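You operate a simulated robot arm through the tools that you are given. There is no shell and no other tool.

You are at the controls of a simulated robot arm. One attempt, no reset.

JOB
The clamp was left open: fix it and leave the ready lamp green.
Fine: pull the slide out to clamp, then back in and locked; leave the depth dial and black knob. Where these are worked on the way, their far stop is far enough and under half their travel is too little: slide.

It is judged by the outcome, as a careful person would: the job done as asked, and still so three seconds after it is handed in. It fails if anything else is knocked over, pushed out of place, dropped, spilled or broken.

ROBOT AND FRAMES
A 7-joint arm with a two-finger gripper, fixed in place. Base frame: the origin is at the foot of the arm, x ahead of it, y to its left, z up; the work surface is at about z = 850. Readings come in mm, rad, newtons and seconds.
With the tool pointing down near the work surface it reaches from about 360 to 780 mm from the base axis. Its first joint turns from -2.496 to 2.496 rad. Payload 2.45 kg.
The TCP is the grasp point between the finger pads, 26 mm short of the fingertips. In the tool frame z runs along the fingers and y along their closing line. The gripper opens to 96 mm. The gripper's body begins 69 mm behind the TCP.
Orientation is that of the tool frame in the base frame, as a unit quaternion [x, y, z, w]. With the fingers straight down and closing along the base's y, the tool's x points along the base's -x, its y along +y and its z along -z.

CONTROLS
- The arm moves only by the tool nudge_tool. Its argument "targets" is a list of rows, each a list of 7 numbers: the shift along the tool's x, y, z in mm, then the turn, a rotation vector about the tool's x, y, z in rad, then the finger opening in mm, from 0 to 96. In form: [[tx, ty, tz, rx, ry, rz, gripper], ...]. A call has 1 to 20 rows; each row shifts and turns the commanded pose from where the row before left it, along the tool's axes as they then stand. A row lasts 0.2 s, in which the tool goes at most 50 mm and 0.15 rad; a call with a longer step from one row to the next is refused whole, and so is a gripper value outside its range. Where a pose cannot be reached the arm comes as near as it can. A force on the tool above 60 N (or 10 N above the force at the start of the call, whichever is more), or a blocked arm, ends the call early, and 0.2 s more pass. The fingers move at their own pace and stop on an object; they squeeze with about 45 N. The grip force told is the motor's: it shows also when the fingers shut on nothing. Time passes only in rows, and 0.2 s behind the last, so rows that do not move let the fingers close. It gives the time, the measured TCP pose, the force on the tool (base axes), the opening and the grip force at its end, in the units of the frame above (readings bear some noise), with the torque about the TCP (base axes, N m) and any sound that the robot's microphone picked up, and new pictures: "views" is both (left out), scene, wrist or none.
- Cameras (640 x 400 px; columns grow to the right, rows downward): "scene" is fixed at [50.7, -501, 1408.5]; the picture's right is [0.61, -0.79, 0.00], its down [-0.36, -0.28, -0.89] and it looks along [0.71, 0.54, -0.45] (base axes); focal length 313 px, centre (320, 200). "wrist" rides on the gripper at [82, 3, -98] in the tool frame; the picture's right is [-0.04, 1.00, 0.00], its down [-0.73, -0.03, -0.68] and it looks along [-0.68, -0.03, 0.73] (tool axes); focal length 256 px, centre (320, 200). There is no depth. A picture from a camera that has moved, and an enlarged one, comes with that camera's place and axes in the base frame and with its lens.
- move_column(by): slides the trunk up (or, below 0, down) by that many mm; the arm rides with it, the base frame stays. It gives what a move gives, with no picture.
- inspect(camera, box): a new picture of the part [left, top, right, bottom] of that camera's present view, enlarged. It takes no simulated time.
- sign_off(): hands the job in; it is judged then, once.

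Nothing tells you positions but the pictures and the camera data. Unless the task says otherwise, let go and move clear before handing in.

The tools are called after "Call:" by a JSON object that holds its "name" and its "arguments". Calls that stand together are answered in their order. nudge_tool: Moves the arm, as the interface text tells. Its arguments: {"type":"object","properties":{"targets":{"type":"array","items":{"type":"array","items":{"type":"number"}}},"views":{"type":"string","enum":["both","scene","wrist","none"]}},"required":["targets"]} The other tools are called the same way: move_column (by) slides the trunk up or down; inspect (camera, box) takes an enlarged picture of a part of a camera's view; sign_off () hands the job in.

At the start:

```text
clock: 0.0
position: [374.0, -155.4, 1206.6]
tcp_rot: [0.0, 1.0, 0.0, 0.0]
force: [-0.7, 0.2, -0.5]
moment: [-0.01, 0.01, 0.01]
width: 96.0
grasp_force: 0.0
trunk travel left (down, up): [-575.0, 65.0]
```

scene: 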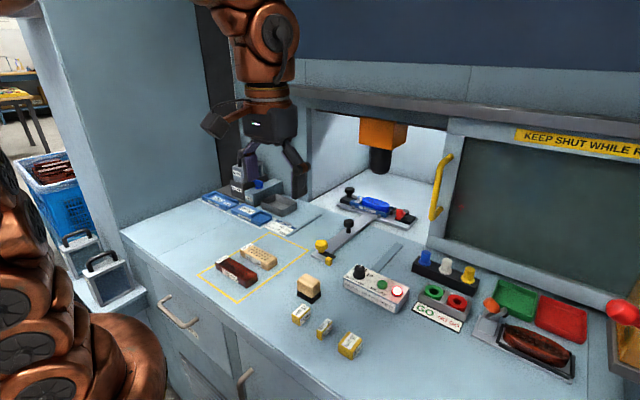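
wrist: 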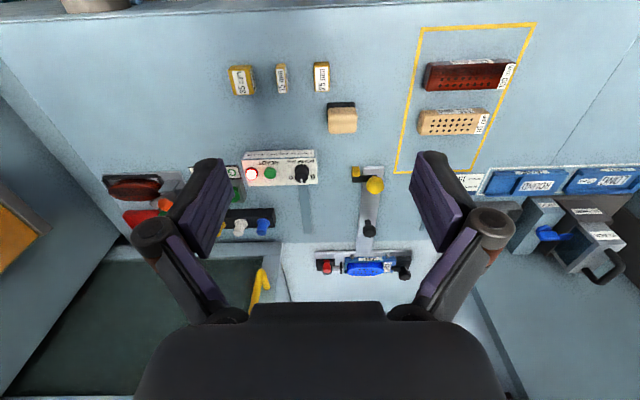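

I see a bench with a machine enclosure, a slide with a yellow knob, a clamp with a blue part, and a control box with lamps. I'll look closer at these before I move.

Call:
{"name": "inspect", "arguments": {"camera": "scene", "box": [300, 170, 440, 270]}}

Call:
{"name": "inspect", "arguments": {"camera": "scene", "box": [330, 240, 480, 340]}}

Call:
{"name": "inspect", "arguments": {"camera": "wrist", "box": [230, 140, 430, 290]}}

Call:
{"name": "inspect", "arguments": {"camera": "scene", "box": [190, 140, 330, 240]}}

```text
4.00 times, centred on (370, 220) of scene
camera zoom: at [50.7, -501.0, 1408.5], right [0.61, -0.79, 0.0], down [-0.36, -0.28, -0.89], along [0.71, 0.54, -0.45], focal length 1253 px, centre (120, 120)
```

zoom: 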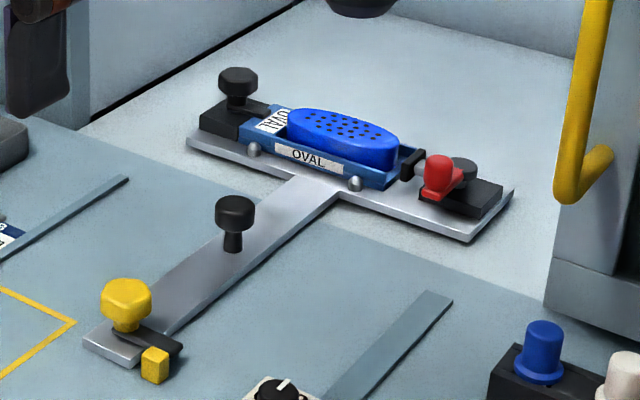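

```text
4.00 times, centred on (405, 290) of scene
camera zoom: at [50.7, -501.0, 1408.5], right [0.61, -0.79, 0.0], down [-0.36, -0.28, -0.89], along [0.71, 0.54, -0.45], focal length 1253 px, centre (-20, -160)
```

zoom: 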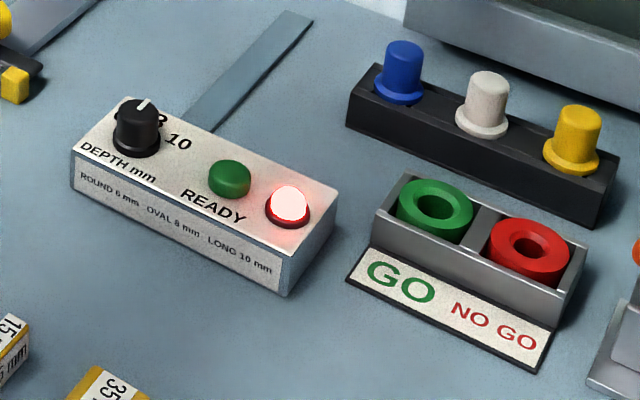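

```text
2.67 times, centred on (330, 215) of wrist
camera zoom: at [291.8, -154.4, 1304.8], right [0.04, 1.0, 0.0], down [0.73, -0.03, 0.68], along [0.68, -0.03, -0.73], focal length 683 px, centre (293, 160)
```

zoom: 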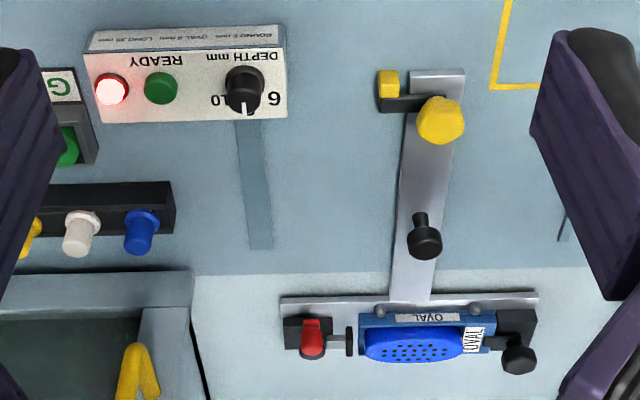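

```text
4.00 times, centred on (260, 190) of scene
camera zoom: at [50.7, -501.0, 1408.5], right [0.61, -0.79, 0.0], down [-0.36, -0.28, -0.89], along [0.71, 0.54, -0.45], focal length 1253 px, centre (560, 240)
```

zoom: 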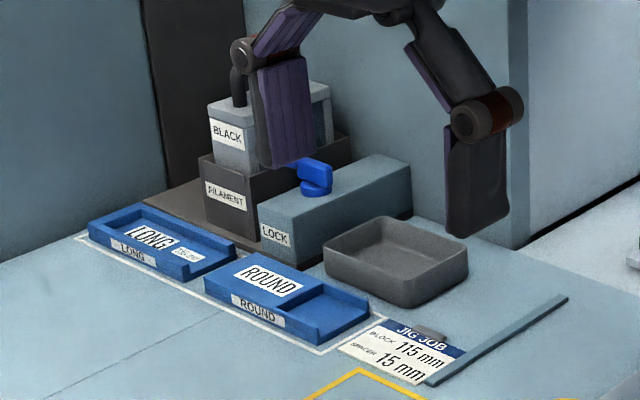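

The slide's yellow knob looks to be at about (638, -57, 893). A dark bar sits under it, and there is a yellow cube near (622, -94, 864). I'll move in for a closer look with the wrist camera.

Call:
{"name": "nudge_tool", "arguments": {"targets": [[-33.2, 19.6, 21.2, 0, 0, 0, 96], [-33.2, 19.6, 21.2, 0, 0, 0, 96], [-33.2, 19.6, 21.2, 0, 0, 0, 96], [-33.2, 19.6, 21.2, 0, 0, 0, 96], [-33.2, 19.6, 21.2, 0, 0, 0, 96], [0, 0, 0, 0, 0, 0, 96]], "views": "both"}}

```text
clock: 1.4
position: [542.1, -57.6, 1100.8]
tcp_rot: [0.0, 1.0, 0.001, 0.0]
force: [-0.1, -0.5, 0.3]
moment: [0.03, 0.01, 0.02]
width: 96.1
grasp_force: 0.0
trunk travel left (down, up): [-575.0, 65.0]
camera wrist: at [459.1, -56.6, 1198.7], right [0.04, 1.0, 0.0], down [0.73, -0.03, 0.68], along [0.68, -0.03, -0.73], focal length 256 px, centre (320, 200)
```

scene: 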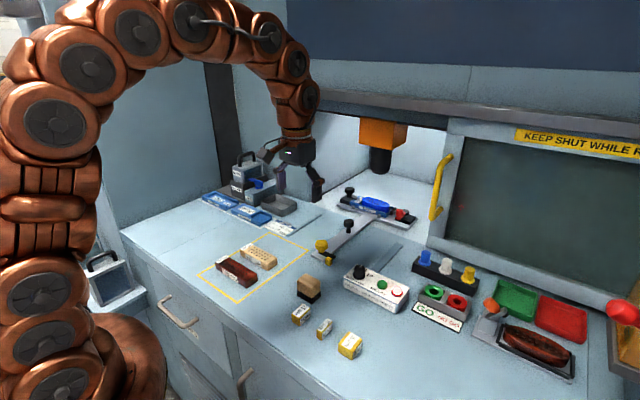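
wrist: 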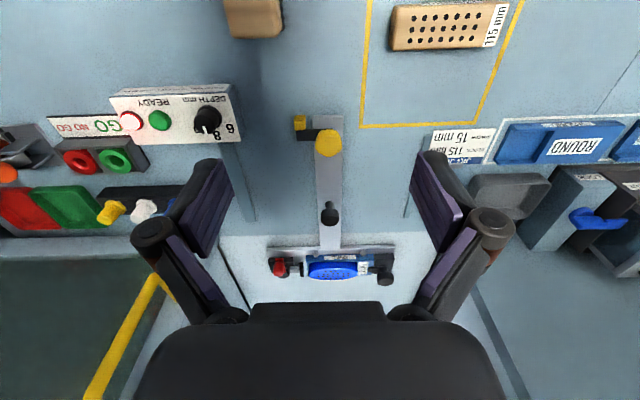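

Call:
{"name": "inspect", "arguments": {"camera": "wrist", "box": [270, 100, 390, 180]}}

Call:
{"name": "inspect", "arguments": {"camera": "wrist", "box": [250, 190, 410, 300]}}

Call:
{"name": "inspect", "arguments": {"camera": "wrist", "box": [100, 75, 250, 175]}}

Call:
{"name": "inspect", "arguments": {"camera": "scene", "box": [300, 225, 370, 275]}}

```text
5.00 times, centred on (330, 140) of wrist
camera zoom: at [459.1, -56.6, 1198.7], right [0.04, 1.0, 0.0], down [0.73, -0.03, 0.68], along [0.68, -0.03, -0.73], focal length 1280 px, centre (270, 500)
```

zoom: 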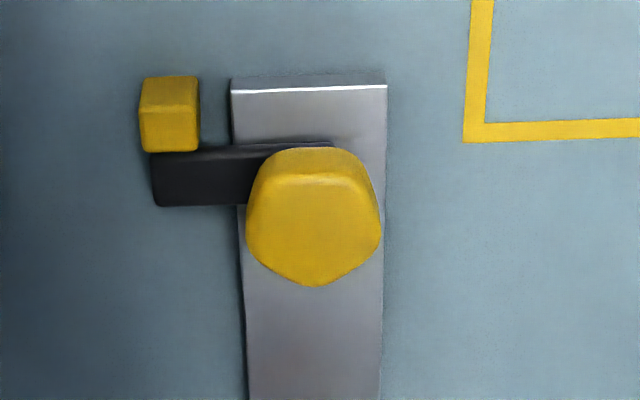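

```text
3.64 times, centred on (330, 245) of wrist
camera zoom: at [459.1, -56.6, 1198.7], right [0.04, 1.0, 0.0], down [0.73, -0.03, 0.68], along [0.68, -0.03, -0.73], focal length 931 px, centre (284, 36)
```

zoom: 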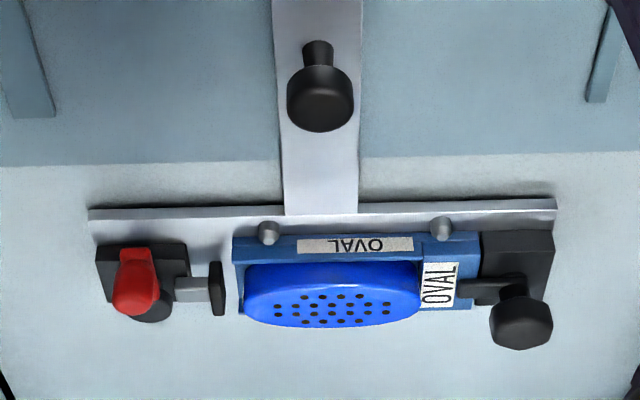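

```text
4.00 times, centred on (175, 125) of wrist
camera zoom: at [459.1, -56.6, 1198.7], right [0.04, 1.0, 0.0], down [0.73, -0.03, 0.68], along [0.68, -0.03, -0.73], focal length 1024 px, centre (900, 500)
```

zoom: 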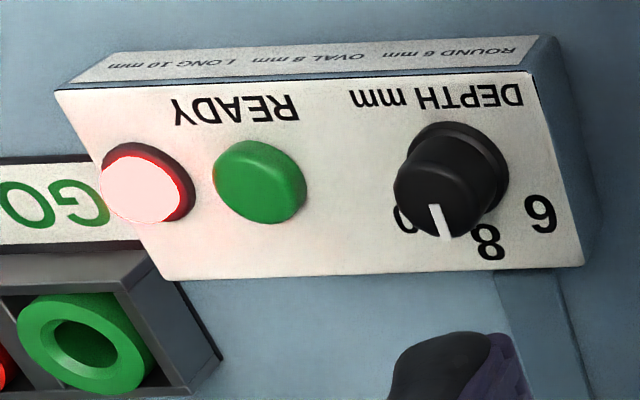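

```text
8.00 times, centred on (335, 250) of scene
camera zoom: at [50.7, -501.0, 1408.5], right [0.61, -0.79, 0.0], down [-0.36, -0.28, -0.89], along [0.71, 0.54, -0.45], focal length 2507 px, centre (200, -200)
```

zoom: 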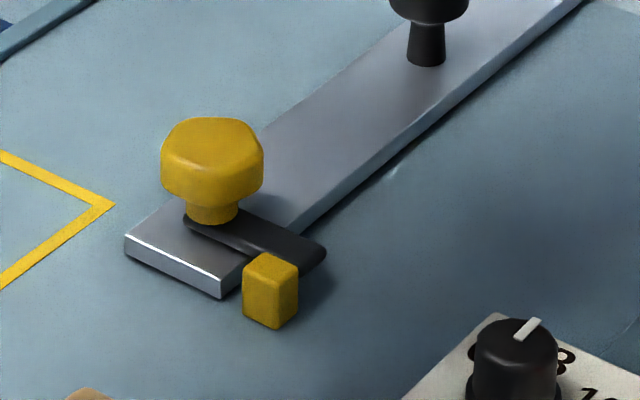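

The dark bar turns with the yellow knob and is hooked behind the fixed yellow cube, so the slide looks locked by the knob. The bar has to swing about 90° toward +x to free it. I'll go lower to measure the knob's height and centre.

Call:
{"name": "nudge_tool", "arguments": {"targets": [[-7.7, 0.9, 47, 0, 0, 0, 96], [-7.7, 0.9, 47, 0, 0, 0, 96], [-7.6, 0.8, 47, 0, 0, 0, 96], [0, 0, 0, 0, 0, 0, 96]], "views": "wrist"}}

Call:
{"name": "inspect", "arguments": {"camera": "wrist", "box": [240, 80, 400, 180]}}

Call:
{"name": "inspect", "arguments": {"camera": "scene", "box": [280, 200, 392, 270]}}

```text
clock: 2.4
position: [564.8, -57.4, 958.6]
tcp_rot: [0.0, 1.0, 0.0, 0.0]
force: [-0.4, -0.3, -0.1]
moment: [0.0, 0.0, 0.03]
width: 95.9
grasp_force: 0.0
trunk travel left (down, up): [-575.0, 65.0]
camera wrist: at [482.6, -55.6, 1057.7], right [0.04, 1.0, 0.0], down [0.73, -0.03, 0.68], along [0.68, -0.03, -0.73], focal length 256 px, centre (320, 200)
```

wrist: 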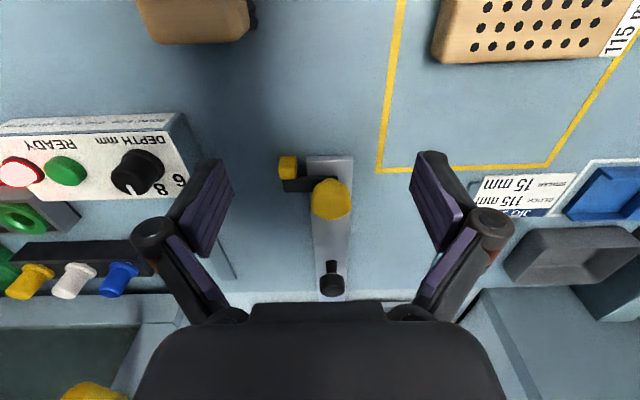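

```text
4.00 times, centred on (320, 130) of wrist
camera zoom: at [482.6, -55.6, 1057.7], right [0.04, 1.0, 0.0], down [0.73, -0.03, 0.68], along [0.68, -0.03, -0.73], focal length 1024 px, centre (320, 480)
```

zoom: 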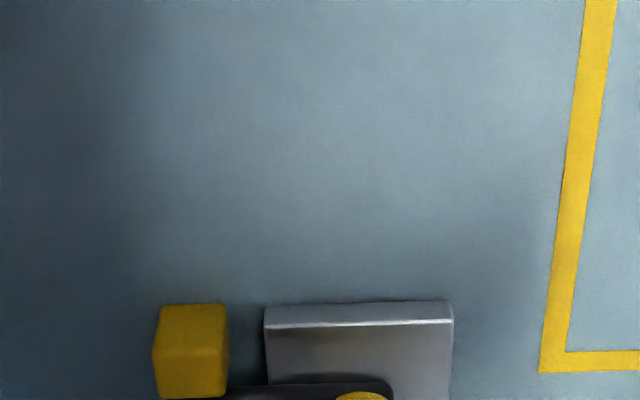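

```text
5.71 times, centred on (336, 235) of scene
camera zoom: at [50.7, -501.0, 1408.5], right [0.61, -0.79, 0.0], down [-0.36, -0.28, -0.89], along [0.71, 0.54, -0.45], focal length 1791 px, centre (229, 0)
```

zoom: 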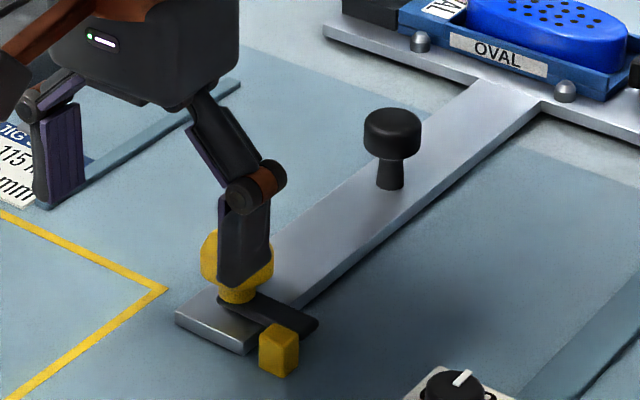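

Call:
{"name": "inspect", "arguments": {"camera": "wrist", "box": [256, 145, 384, 225]}}

```text
5.00 times, centred on (320, 185) of wrist
camera zoom: at [482.6, -55.6, 1057.7], right [0.04, 1.0, 0.0], down [0.73, -0.03, 0.68], along [0.68, -0.03, -0.73], focal length 1280 px, centre (320, 275)
```

zoom: 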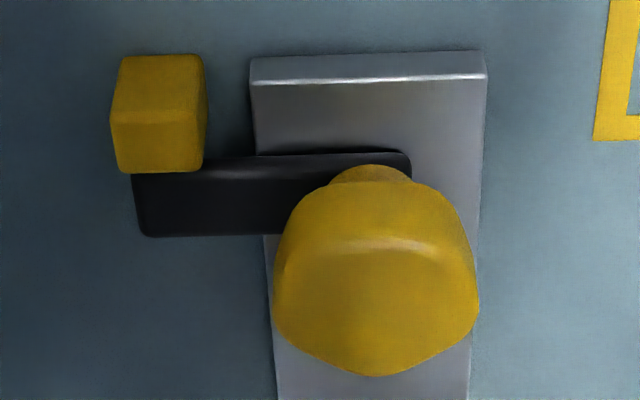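

The knob's centre works out near (645, -54), with its top at about z=892. The bar top is near 864 and the cube top near 868. I'll move above the knob with the fingers partly closed.

Call:
{"name": "nudge_tool", "arguments": {"targets": [[-40, 1.7, 0, 0, 0, 0, 62], [-40.2, 1.7, 0, 0, 0, 0, 62], [0, 0, 15, 0, 0, 0, 62], [0, 0, 0, 0, 0, 0, 62]], "views": "both"}}

Call:
{"name": "inspect", "arguments": {"camera": "wrist", "box": [240, 80, 400, 180]}}

Call:
{"name": "inspect", "arguments": {"camera": "scene", "box": [280, 200, 392, 270]}}

```text
clock: 3.4
position: [643.7, -52.1, 943.6]
tcp_rot: [0.0, 1.0, 0.001, 0.0]
force: [-0.8, 0.1, 0.3]
moment: [-0.01, 0.0, 0.02]
width: 61.9
grasp_force: 0.0
trunk travel left (down, up): [-575.0, 65.0]
camera wrist: at [561.6, -50.7, 1043.4], right [0.04, 1.0, 0.0], down [0.73, -0.03, 0.68], along [0.68, -0.03, -0.73], focal length 256 px, centre (320, 200)
```

scene: 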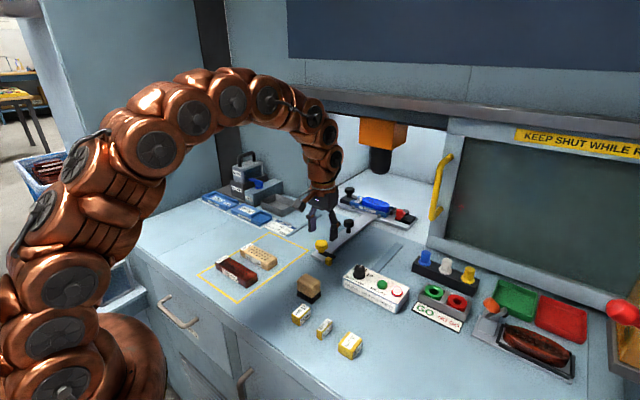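
wrist: 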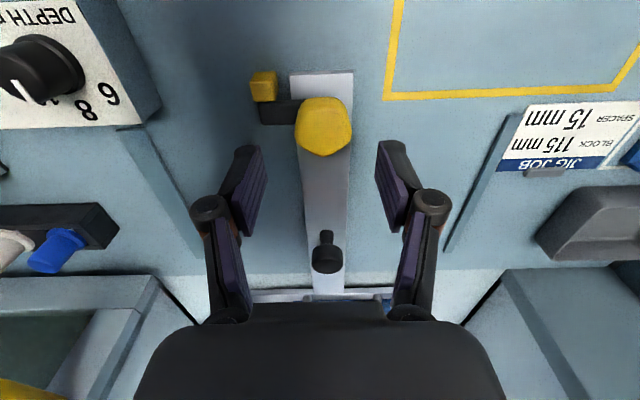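

```text
4.00 times, centred on (320, 130) of wrist
camera zoom: at [561.6, -50.7, 1043.4], right [0.04, 1.0, 0.0], down [0.73, -0.03, 0.68], along [0.68, -0.03, -0.73], focal length 1024 px, centre (320, 480)
```

zoom: 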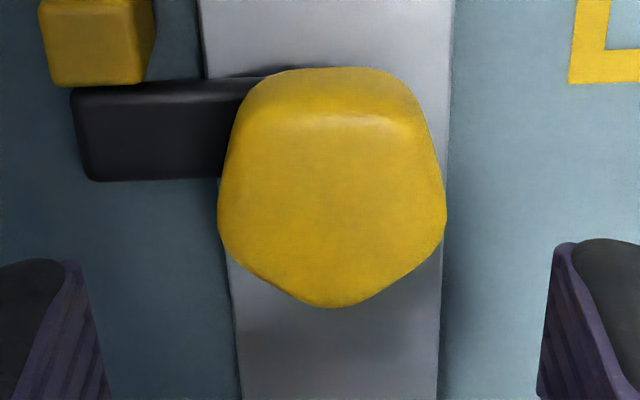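

```text
5.71 times, centred on (336, 235) of scene
camera zoom: at [50.7, -501.0, 1408.5], right [0.61, -0.79, 0.0], down [-0.36, -0.28, -0.89], along [0.71, 0.54, -0.45], focal length 1791 px, centre (229, 0)
```

zoom: 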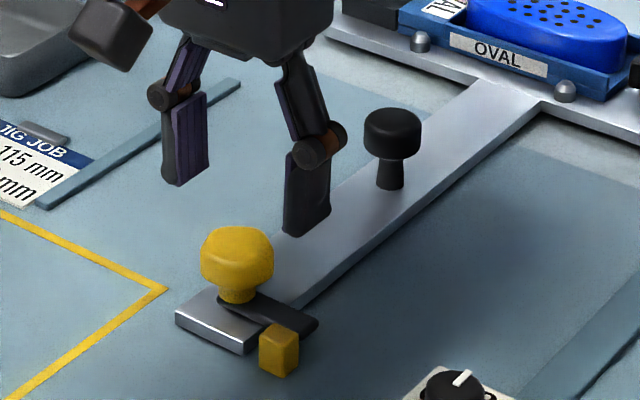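

The knob is a pentagon centred near (642.5, -52.5), and the fingers straddle it. I'll descend to z≈897 and close.

Call:
{"name": "nudge_tool", "arguments": {"targets": [[0, 0, 16, 0, 0, 0, 62], [0, 0, 16, 0, 0, 0, 62], [0, 0, 14.5, 0, 0, 0, 62], [0, 0, 0, 0, 0, 0, 62]], "views": "both"}}

Call:
{"name": "inspect", "arguments": {"camera": "scene", "box": [280, 200, 392, 270]}}

Call:
{"name": "inspect", "arguments": {"camera": "wrist", "box": [200, 50, 440, 200]}}

```text
clock: 4.4
position: [643.5, -52.0, 896.3]
tcp_rot: [0.0, 1.0, 0.0, 0.0]
force: [-0.8, -0.7, 0.5]
moment: [-0.01, 0.04, -0.02]
width: 62.2
grasp_force: 0.1
trunk travel left (down, up): [-575.0, 65.0]
camera wrist: at [562.3, -50.8, 996.0], right [0.04, 1.0, 0.0], down [0.73, -0.03, 0.68], along [0.68, -0.03, -0.73], focal length 256 px, centre (320, 200)
```

scene: 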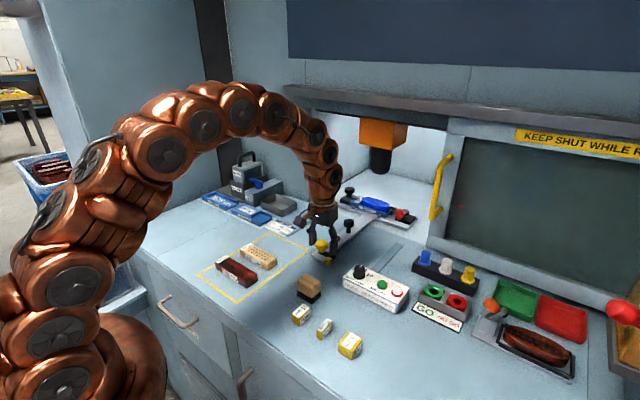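
wrist: 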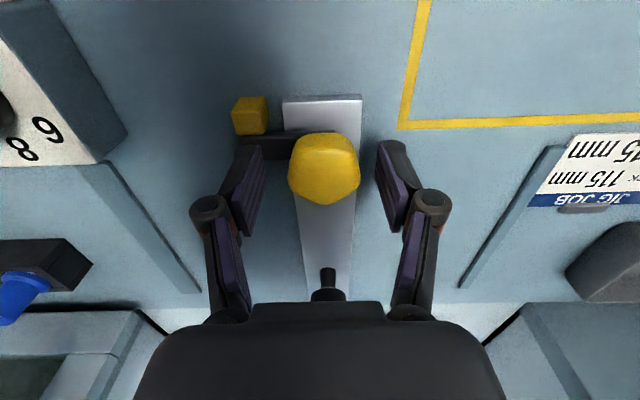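

```text
5.71 times, centred on (336, 235) of scene
camera zoom: at [50.7, -501.0, 1408.5], right [0.61, -0.79, 0.0], down [-0.36, -0.28, -0.89], along [0.71, 0.54, -0.45], focal length 1791 px, centre (229, 0)
```

zoom: 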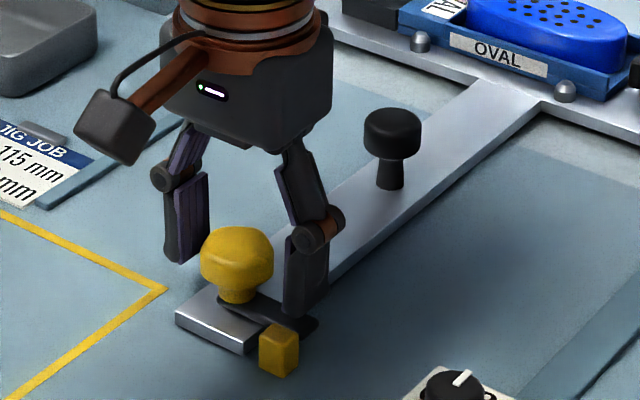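

```text
2.67 times, centred on (320, 125) of wrist
camera zoom: at [562.3, -50.8, 996.0], right [0.04, 1.0, 0.0], down [0.73, -0.03, 0.68], along [0.68, -0.03, -0.73], focal length 683 px, centre (320, 400)
```

zoom: 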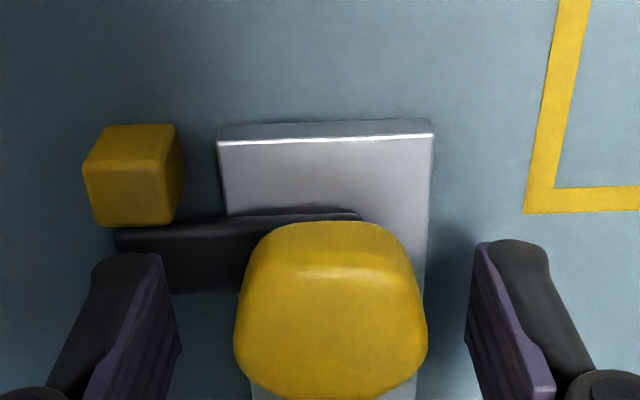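

The fingers straddle the knob with about 1.5 mm of y offset. I'll centre and close.

Call:
{"name": "nudge_tool", "arguments": {"targets": [[0.5, 1.5, 0, 0, 0, 0, 50], [0, 0, 0, 0, 0, 0, 40], [0, 0, 0, 0, 0, 0, 20], [0, 0, 0, 0, 0, 0, 10], [0, 0, 0, 0, 0, 0, 10]], "views": "wrist"}}

```text
clock: 5.6
position: [643.7, -50.7, 898.6]
tcp_rot: [0.0, 1.0, -0.001, 0.001]
force: [0.3, 2.3, 1.5]
moment: [0.04, 0.0, 0.0]
width: 36.5
grasp_force: 44.9
trunk travel left (down, up): [-575.0, 65.0]
camera wrist: at [561.3, -48.8, 996.3], right [0.04, 1.0, 0.0], down [0.73, -0.03, 0.68], along [0.68, -0.03, -0.73], focal length 256 px, centre (320, 200)
```

wrist: 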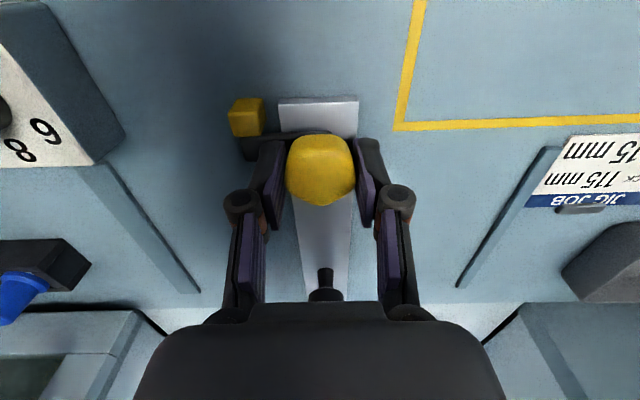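

The knob is gripped at 36.5 mm. I'll turn it counter-clockwise seen from above, which is negative about tool z, in stages to swing the bar away from the cube.

Call:
{"name": "nudge_tool", "arguments": {"targets": [[0, 0, 0, 0, 0, -0.13, 10], [0, 0, 0, 0, 0, -0.13, 10], [0, 0, 0, 0, 0, -0.13, 10], [0, 0, 0, 0, 0, -0.13, 10]], "views": "both"}}

Call:
{"name": "inspect", "arguments": {"camera": "scene", "box": [280, 200, 392, 270]}}

```text
clock: 6.6
position: [642.8, -48.9, 898.1]
tcp_rot: [-0.259, 0.966, 0.0, 0.0]
force: [2.4, 11.0, 3.5]
moment: [0.38, -0.16, 0.01]
width: 36.6
grasp_force: 44.6
trunk travel left (down, up): [-575.0, 65.0]
camera wrist: at [569.9, -88.5, 996.3], right [-0.46, 0.89, 0.0], down [0.65, 0.34, 0.68], along [0.6, 0.32, -0.73], focal length 256 px, centre (320, 200)
```

scene: 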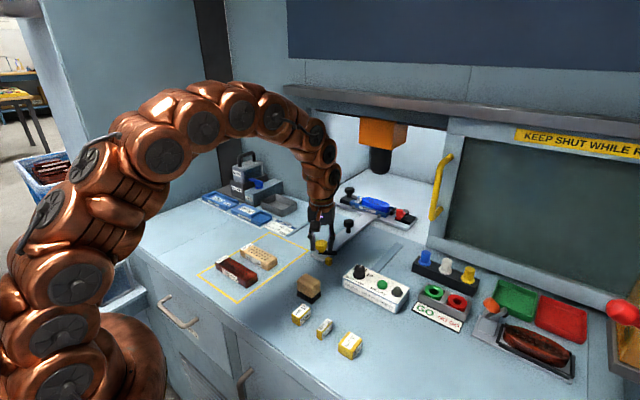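
wrist: 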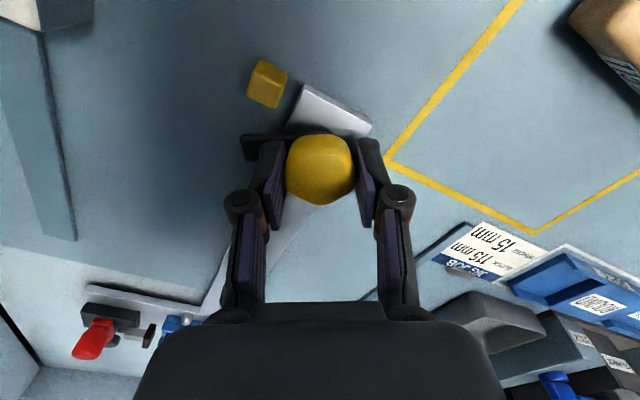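

```text
5.71 times, centred on (336, 235) of scene
camera zoom: at [50.7, -501.0, 1408.5], right [0.61, -0.79, 0.0], down [-0.36, -0.28, -0.89], along [0.71, 0.54, -0.45], focal length 1791 px, centre (229, 0)
```

zoom: 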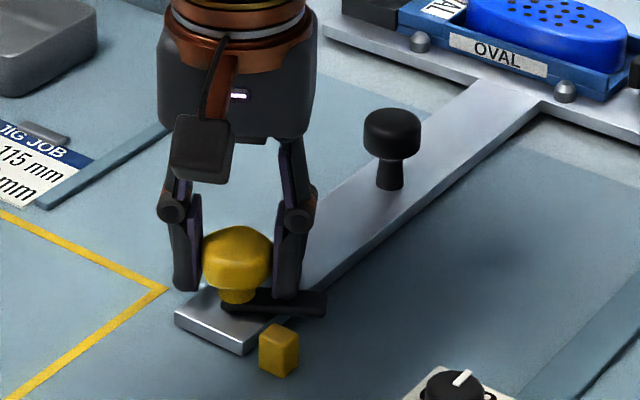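

The bar turns with the knob and is clear of the cube. I'll continue to the full quarter turn with a small side correction to ease the lateral force.

Call:
{"name": "nudge_tool", "arguments": {"targets": [[-1.0, 1.7, 0, 0, 0, -0.13, 10], [0, 0, 0, 0, 0, -0.13, 10], [0, 0, 0, 0, 0, -0.13, 10], [0, 0, 0, 0, 0, -0.13, 10], [0, 0, 0, 0, 0, 0, 10]], "views": "both"}}

Call:
{"name": "inspect", "arguments": {"camera": "scene", "box": [280, 200, 392, 270]}}

```text
clock: 7.8
position: [641.9, -47.0, 898.1]
tcp_rot: [-0.498, 0.867, -0.001, 0.0]
force: [-2.9, 3.9, 7.0]
moment: [-0.16, 0.25, -0.02]
width: 36.9
grasp_force: 44.7
trunk travel left (down, up): [-575.0, 65.0]
camera wrist: at [597.4, -118.2, 996.3], right [-0.84, 0.54, 0.0], down [0.4, 0.62, 0.68], along [0.37, 0.57, -0.73], focal length 256 px, centre (320, 200)
```

scene: 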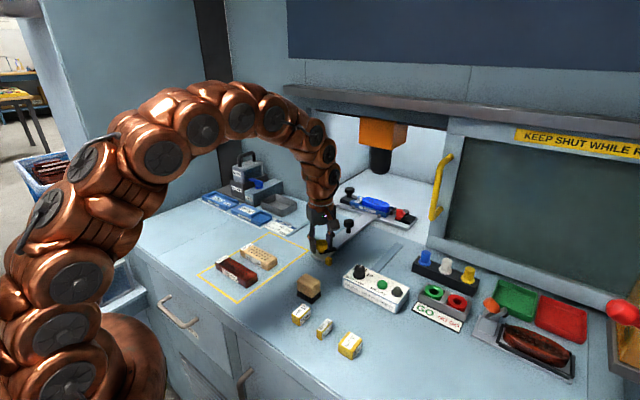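
wrist: 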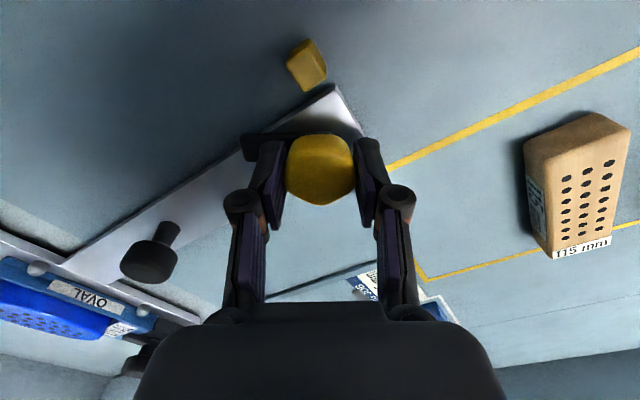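

```text
5.71 times, centred on (336, 235) of scene
camera zoom: at [50.7, -501.0, 1408.5], right [0.61, -0.79, 0.0], down [-0.36, -0.28, -0.89], along [0.71, 0.54, -0.45], focal length 1791 px, centre (229, 0)
```

zoom: 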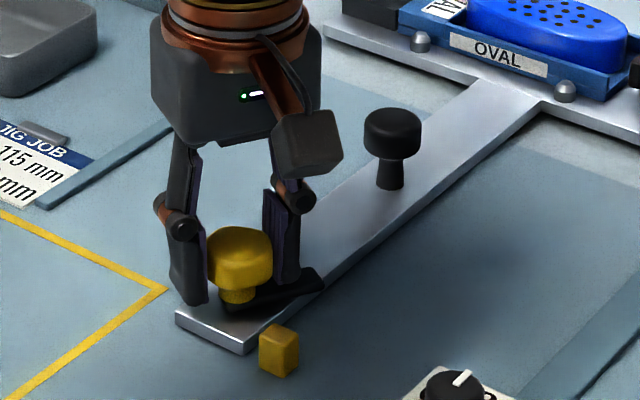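

The turn is at 60° and the bar is following. I'll do the remaining 30°.

Call:
{"name": "nudge_tool", "arguments": {"targets": [[0, 0, 0, 0, 0, -0.13, 10], [0, 0, 0, 0, 0, -0.13, 10], [0, 0, 0, 0, 0, -0.13, 10], [0, 0, 0, 0, 0, -0.13, 10], [0, 0, 0, 0, 0, 0, 10]], "views": "both"}}

Call:
{"name": "inspect", "arguments": {"camera": "scene", "box": [280, 200, 392, 270]}}

Call:
{"name": "inspect", "arguments": {"camera": "wrist", "box": [180, 60, 436, 220]}}

```text
clock: 9.0
position: [639.6, -47.1, 898.6]
tcp_rot: [-0.704, 0.711, 0.001, -0.001]
force: [-25.7, 5.2, 2.6]
moment: [-0.06, 0.54, -0.07]
width: 36.8
grasp_force: 45.5
trunk travel left (down, up): [-575.0, 65.0]
camera wrist: at [636.4, -130.6, 996.3], right [-1.0, 0.05, 0.0], down [0.04, 0.73, 0.68], along [0.03, 0.68, -0.73], focal length 256 px, centre (320, 200)
```

scene: 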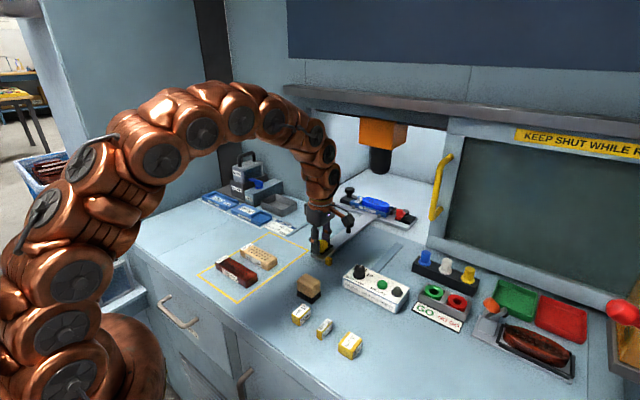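
wrist: 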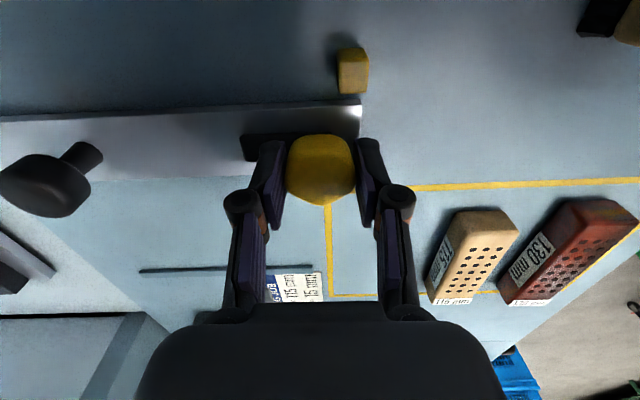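

```text
5.71 times, centred on (336, 235) of scene
camera zoom: at [50.7, -501.0, 1408.5], right [0.61, -0.79, 0.0], down [-0.36, -0.28, -0.89], along [0.71, 0.54, -0.45], focal length 1791 px, centre (229, 0)
```

zoom: 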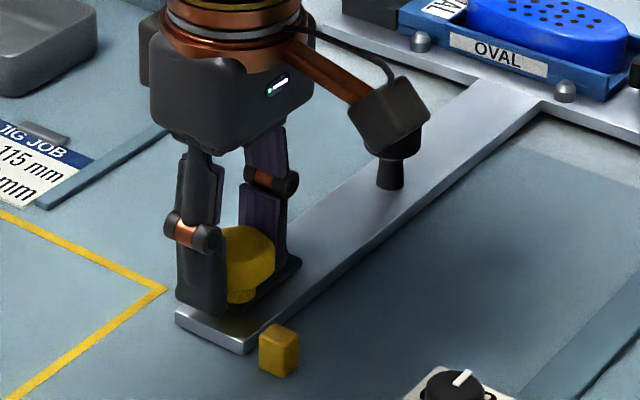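

```text
2.50 times, centred on (308, 140) of wrist
camera zoom: at [636.4, -130.6, 996.3], right [-1.0, 0.05, 0.0], down [0.04, 0.73, 0.68], along [0.03, 0.68, -0.73], focal length 640 px, centre (350, 350)
```

zoom: 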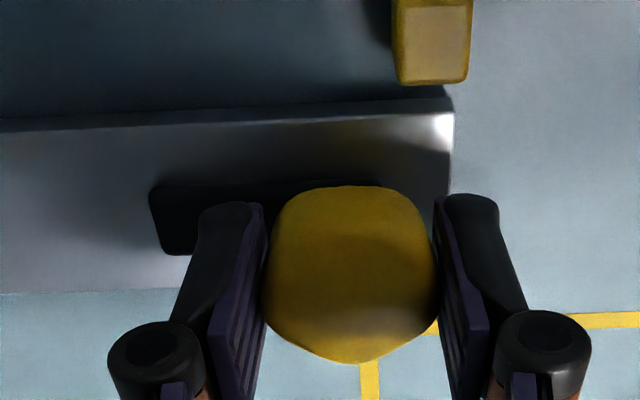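

The bar now lies along the slide, so it should be unlocked. I'll pull gently toward -x, which is +tool y in this orientation.

Call:
{"name": "nudge_tool", "arguments": {"targets": [[0, 5, 0, 0, 0, 0, 10], [0, 8, 0, 0, 0, 0, 10], [0, 8, 0, 0, 0, 0, 10], [0, 8, 0, 0, 0, 0, 10], [0, 0, 0, 0, 0, 0, 10]], "views": "both"}}

Call:
{"name": "inspect", "arguments": {"camera": "scene", "box": [280, 170, 440, 270]}}

```text
clock: 10.2
position: [613.6, -47.5, 897.2]
tcp_rot: [-0.704, 0.711, 0.0, 0.0]
force: [1.3, 3.7, -6.9]
moment: [0.02, 0.05, -0.02]
width: 36.7
grasp_force: 45.0
trunk travel left (down, up): [-575.0, 65.0]
camera wrist: at [609.8, -130.5, 996.6], right [-1.0, 0.05, 0.0], down [0.04, 0.73, 0.68], along [0.03, 0.68, -0.73], focal length 256 px, centre (320, 200)
```

scene: 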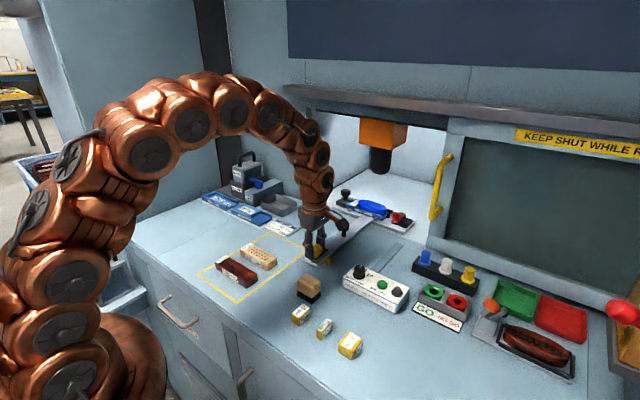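
wrist: 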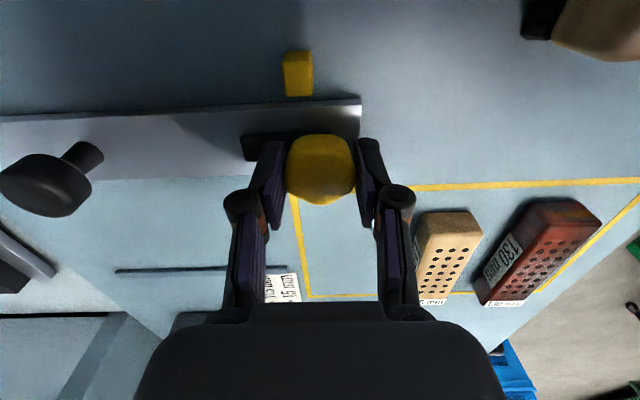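

```text
4.00 times, centred on (360, 220) of scene
camera zoom: at [50.7, -501.0, 1408.5], right [0.61, -0.79, 0.0], down [-0.36, -0.28, -0.89], along [0.71, 0.54, -0.45], focal length 1253 px, centre (160, 120)
```

zoom: 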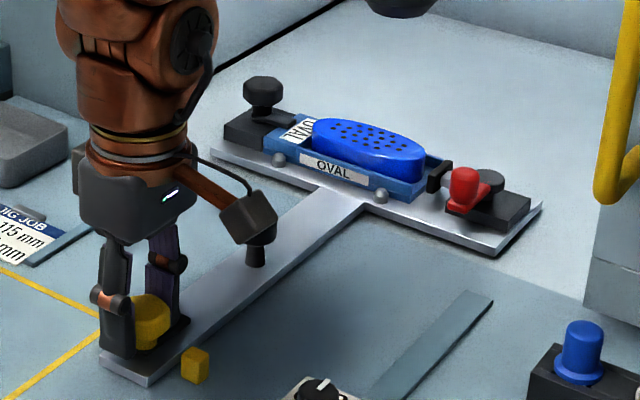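

The slide moves freely. I'll keep pulling it out steadily.

Call:
{"name": "nudge_tool", "arguments": {"targets": [[0, 12, 0, 0, 0, 0, 10], [0, 14, 0, 0, 0, 0, 10], [0, 14, 0, 0, 0, 0, 10], [0, 14, 0, 0, 0, 0, 10], [0, 14, 0, 0, 0, 0, 10], [0, 14, 0, 0, 0, 0, 10], [0, 14, 0, 0, 0, 0, 10], [0, 0, 0, 0, 0, 0, 10]], "views": "both"}}

Call:
{"name": "inspect", "arguments": {"camera": "scene", "box": [280, 170, 440, 270]}}

```text
clock: 12.0
position: [517.3, -47.6, 897.4]
tcp_rot: [-0.704, 0.711, 0.0, 0.0]
force: [-1.0, -6.3, -4.6]
moment: [-0.18, 0.24, -0.01]
width: 36.7
grasp_force: 44.9
trunk travel left (down, up): [-575.0, 65.0]
camera wrist: at [512.9, -130.5, 996.3], right [-1.0, 0.05, 0.0], down [0.04, 0.73, 0.68], along [0.03, 0.68, -0.73], focal length 256 px, centre (320, 200)
```

scene: 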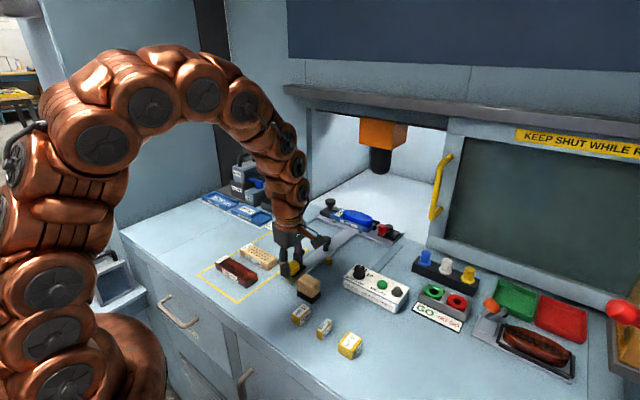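
wrist: 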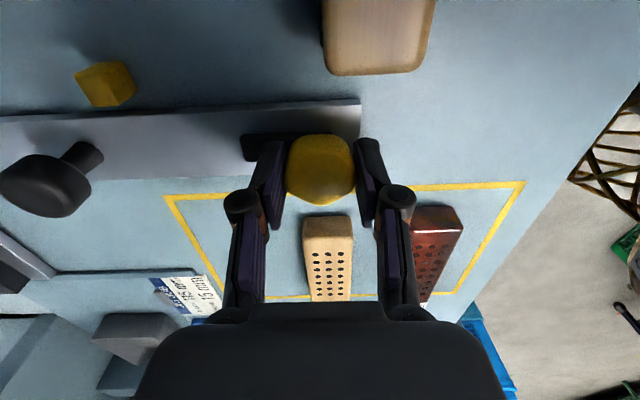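

```text
4.00 times, centred on (360, 220) of scene
camera zoom: at [50.7, -501.0, 1408.5], right [0.61, -0.79, 0.0], down [-0.36, -0.28, -0.89], along [0.71, 0.54, -0.45], focal length 1253 px, centre (160, 120)
```

zoom: 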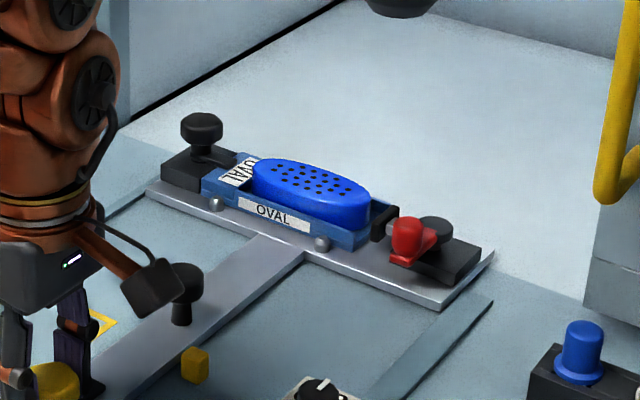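

It has come out about 122 mm with low force. I'll keep pulling toward the stop in smaller steps.

Call:
{"name": "nudge_tool", "arguments": {"targets": [[0, 10, 0, 0, 0, 0, 10], [0, 10, 0, 0, 0, 0, 10], [0, 10, 0, 0, 0, 0, 10], [0, 10, 0, 0, 0, 0, 10], [0, 10, 0, 0, 0, 0, 10], [0, 0, 0, 0, 0, 0, 10]], "views": "both"}}

Call:
{"name": "inspect", "arguments": {"camera": "scene", "box": [280, 170, 440, 270]}}

```text
clock: 13.4
position: [467.4, -46.6, 897.3]
tcp_rot: [-0.704, 0.71, 0.0, 0.0]
force: [-0.6, -16.3, -6.0]
moment: [-0.54, -0.02, 0.05]
width: 36.8
grasp_force: 45.0
trunk travel left (down, up): [-575.0, 65.0]
camera wrist: at [462.8, -130.4, 996.3], right [-1.0, 0.05, 0.0], down [0.04, 0.73, 0.68], along [0.03, 0.68, -0.73], focal length 256 px, centre (320, 200)
```

scene: 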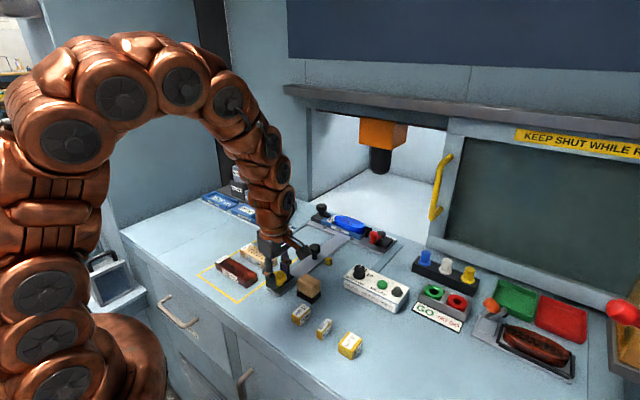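
wrist: 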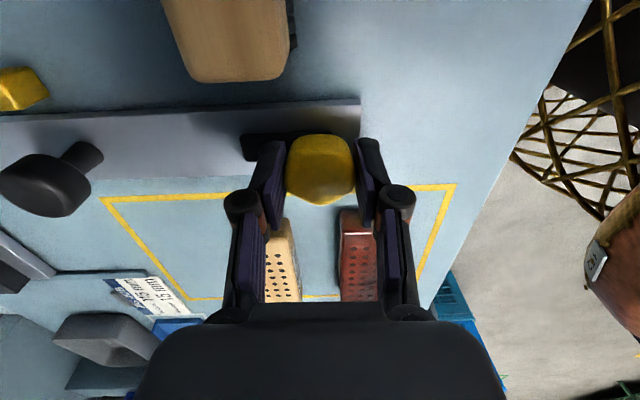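

```text
4.00 times, centred on (360, 220) of scene
camera zoom: at [50.7, -501.0, 1408.5], right [0.61, -0.79, 0.0], down [-0.36, -0.28, -0.89], along [0.71, 0.54, -0.45], focal length 1253 px, centre (160, 120)
```

zoom: 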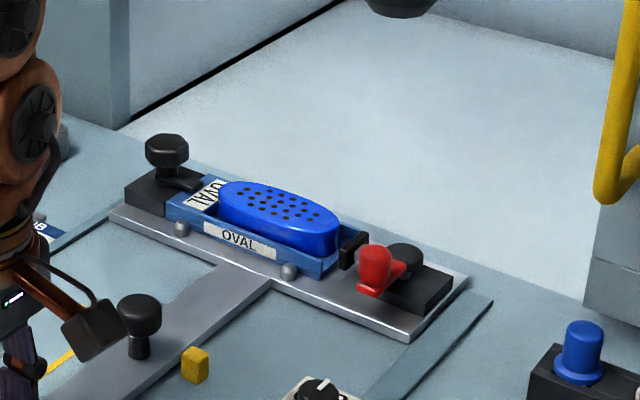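

It is at 172 mm of travel, and there's a slight sideways load from y drift. I'll correct that by 1.7 mm and keep pulling toward the stop.

Call:
{"name": "nudge_tool", "arguments": {"targets": [[1.7, 8, 0, 0, 0, 0, 10], [0.1, 8, 0, 0, 0, 0, 10], [0.1, 8, 0, 0, 0, 0, 10], [0.1, 8, 0, 0, 0, 0, 10], [0.1, 8, 0, 0, 0, 0, 10], [0, 0, 0, 0, 0, 0, 10]], "views": "both"}}

Call:
{"name": "inspect", "arguments": {"camera": "scene", "box": [280, 170, 440, 270]}}

```text
clock: 14.8
position: [426.8, -47.6, 897.4]
tcp_rot: [-0.703, 0.711, 0.001, -0.001]
force: [-0.4, 19.0, -20.0]
moment: [0.71, 0.13, 0.01]
width: 36.9
grasp_force: 44.6
trunk travel left (down, up): [-575.0, 65.0]
camera wrist: at [423.7, -130.4, 996.5], right [-1.0, 0.05, 0.0], down [0.04, 0.73, 0.68], along [0.03, 0.68, -0.73], focal length 256 px, centre (320, 200)
```

scene: 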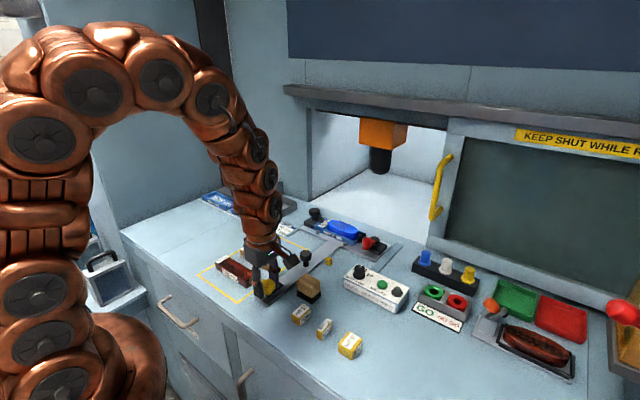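
wrist: 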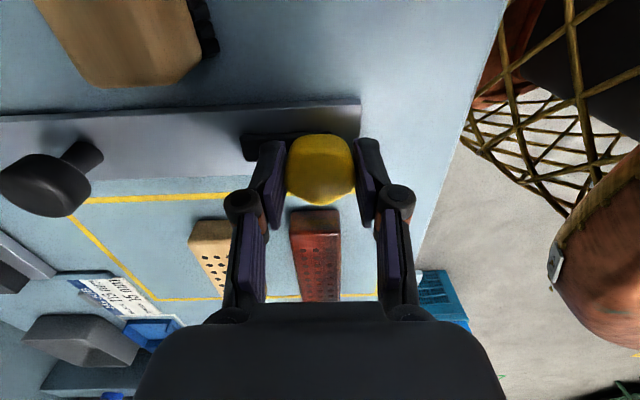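

```text
4.00 times, centred on (360, 220) of scene
camera zoom: at [50.7, -501.0, 1408.5], right [0.61, -0.79, 0.0], down [-0.36, -0.28, -0.89], along [0.71, 0.54, -0.45], focal length 1253 px, centre (160, 120)
```

zoom: 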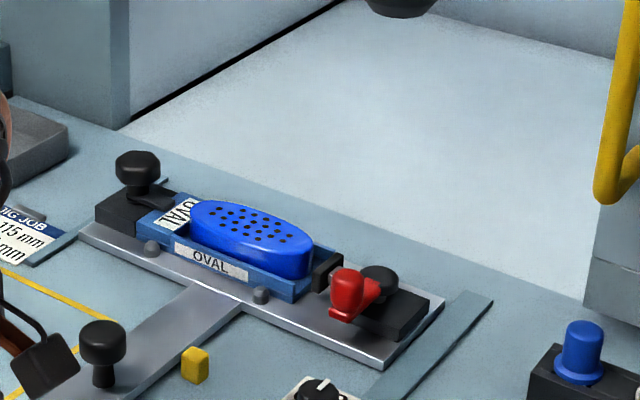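

The slide is out about 213 mm and still moving. I'll ease the side and vertical preload a little and keep pulling gently to find the stop.

Call:
{"name": "nudge_tool", "arguments": {"targets": [[-1.0, 0, 1.0, 0, 0, 0, 10], [0.05, 5, 0, 0, 0, 0, 10], [0.05, 5, 0, 0, 0, 0, 10], [0.05, 5, 0, 0, 0, 0, 10], [0, 0, 0, 0, 0, 0, 10]], "views": "both"}}

Call:
{"name": "inspect", "arguments": {"camera": "scene", "box": [260, 190, 420, 290]}}

```text
clock: 16.0
position: [412.7, -47.4, 898.0]
tcp_rot: [-0.704, 0.711, -0.002, 0.0]
force: [0.5, 13.9, 36.1]
moment: [0.12, -0.03, 0.02]
width: 36.9
grasp_force: 44.5
trunk travel left (down, up): [-575.0, 65.0]
camera wrist: at [407.7, -130.4, 996.4], right [-1.0, 0.05, 0.0], down [0.03, 0.73, 0.68], along [0.04, 0.68, -0.73], focal length 256 px, centre (320, 200)
```

scene: 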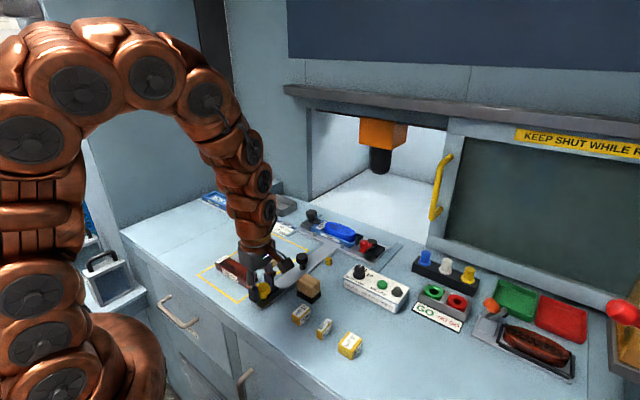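
wrist: 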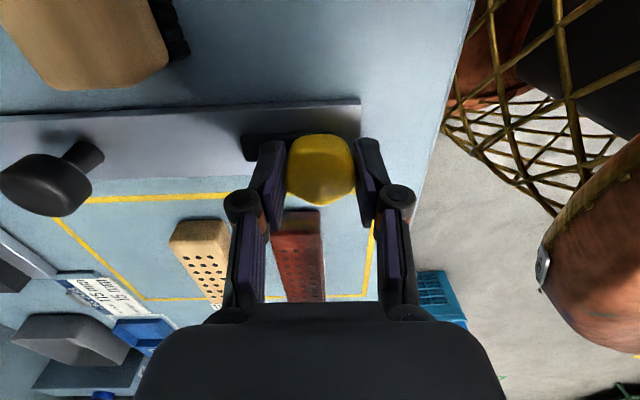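

```text
4.00 times, centred on (340, 240) of scene
camera zoom: at [50.7, -501.0, 1408.5], right [0.61, -0.79, 0.0], down [-0.36, -0.28, -0.89], along [0.71, 0.54, -0.45], focal length 1253 px, centre (240, 40)
```

zoom: 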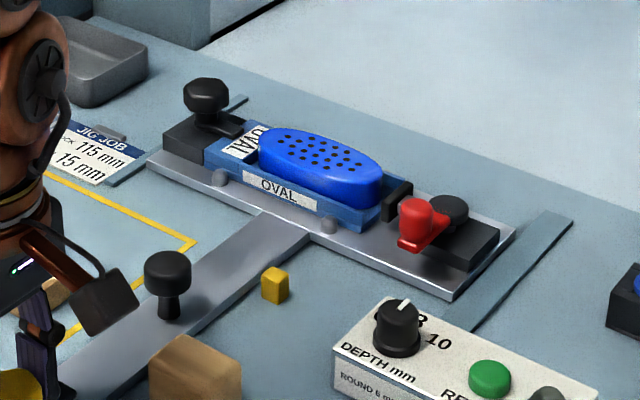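

Still no stop at 227 mm. I'll relieve the vertical preload and continue a few mm at a time.

Call:
{"name": "nudge_tool", "arguments": {"targets": [[-0.7, 0, -0.6, 0, 0, 0, 10], [0.05, 4, 0, 0, 0, 0, 10], [0.05, 4, 0, 0, 0, 0, 10], [0.05, 4, 0, 0, 0, 0, 10], [0.05, 4, 0, 0, 0, 0, 10], [0, 0, 0, 0, 0, 0, 10]], "views": "scene"}}

```text
clock: 17.4
position: [396.3, -47.3, 898.6]
tcp_rot: [-0.703, 0.711, -0.001, 0.0]
force: [1.3, -6.0, 18.2]
moment: [-0.37, -0.19, 0.02]
width: 36.7
grasp_force: 45.1
trunk travel left (down, up): [-575.0, 65.0]
```

scene: 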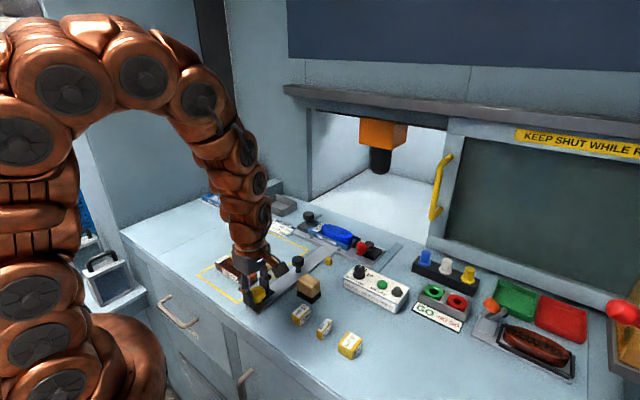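

It's at 243 mm and still free, so I'll carry on.

Call:
{"name": "nudge_tool", "arguments": {"targets": [[0.05, 4, -0.3, 0, 0, 0, 10], [0.05, 4, 0, 0, 0, 0, 10], [0.05, 4, 0, 0, 0, 0, 10], [0.05, 4, 0, 0, 0, 0, 10], [0, 0, 0, 0, 0, 0, 10]], "views": "scene"}}

Call:
{"name": "inspect", "arguments": {"camera": "scene", "box": [240, 190, 420, 300]}}

```text
clock: 18.6
position: [380.2, -46.0, 896.9]
tcp_rot: [-0.703, 0.712, 0.0, 0.0]
force: [-5.8, -5.9, 15.5]
moment: [-0.24, 0.5, 0.01]
width: 36.7
grasp_force: 45.4
trunk travel left (down, up): [-575.0, 65.0]
```

scene: 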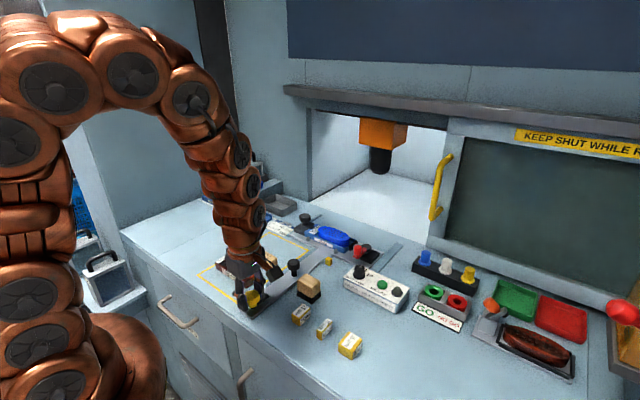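

```text
3.56 times, centred on (330, 245) of scene
camera zoom: at [50.7, -501.0, 1408.5], right [0.61, -0.79, 0.0], down [-0.36, -0.28, -0.89], along [0.71, 0.54, -0.45], focal length 1114 px, centre (284, 40)
```

zoom: 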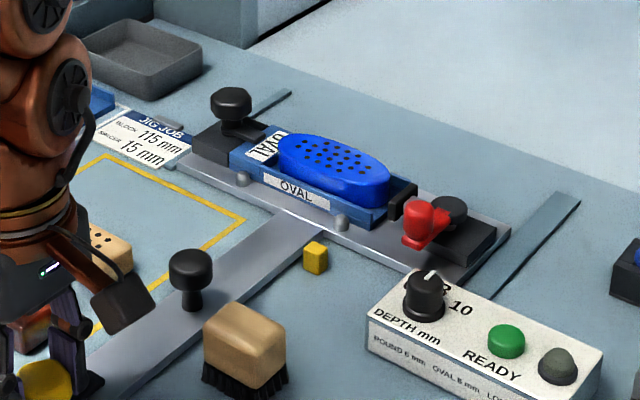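

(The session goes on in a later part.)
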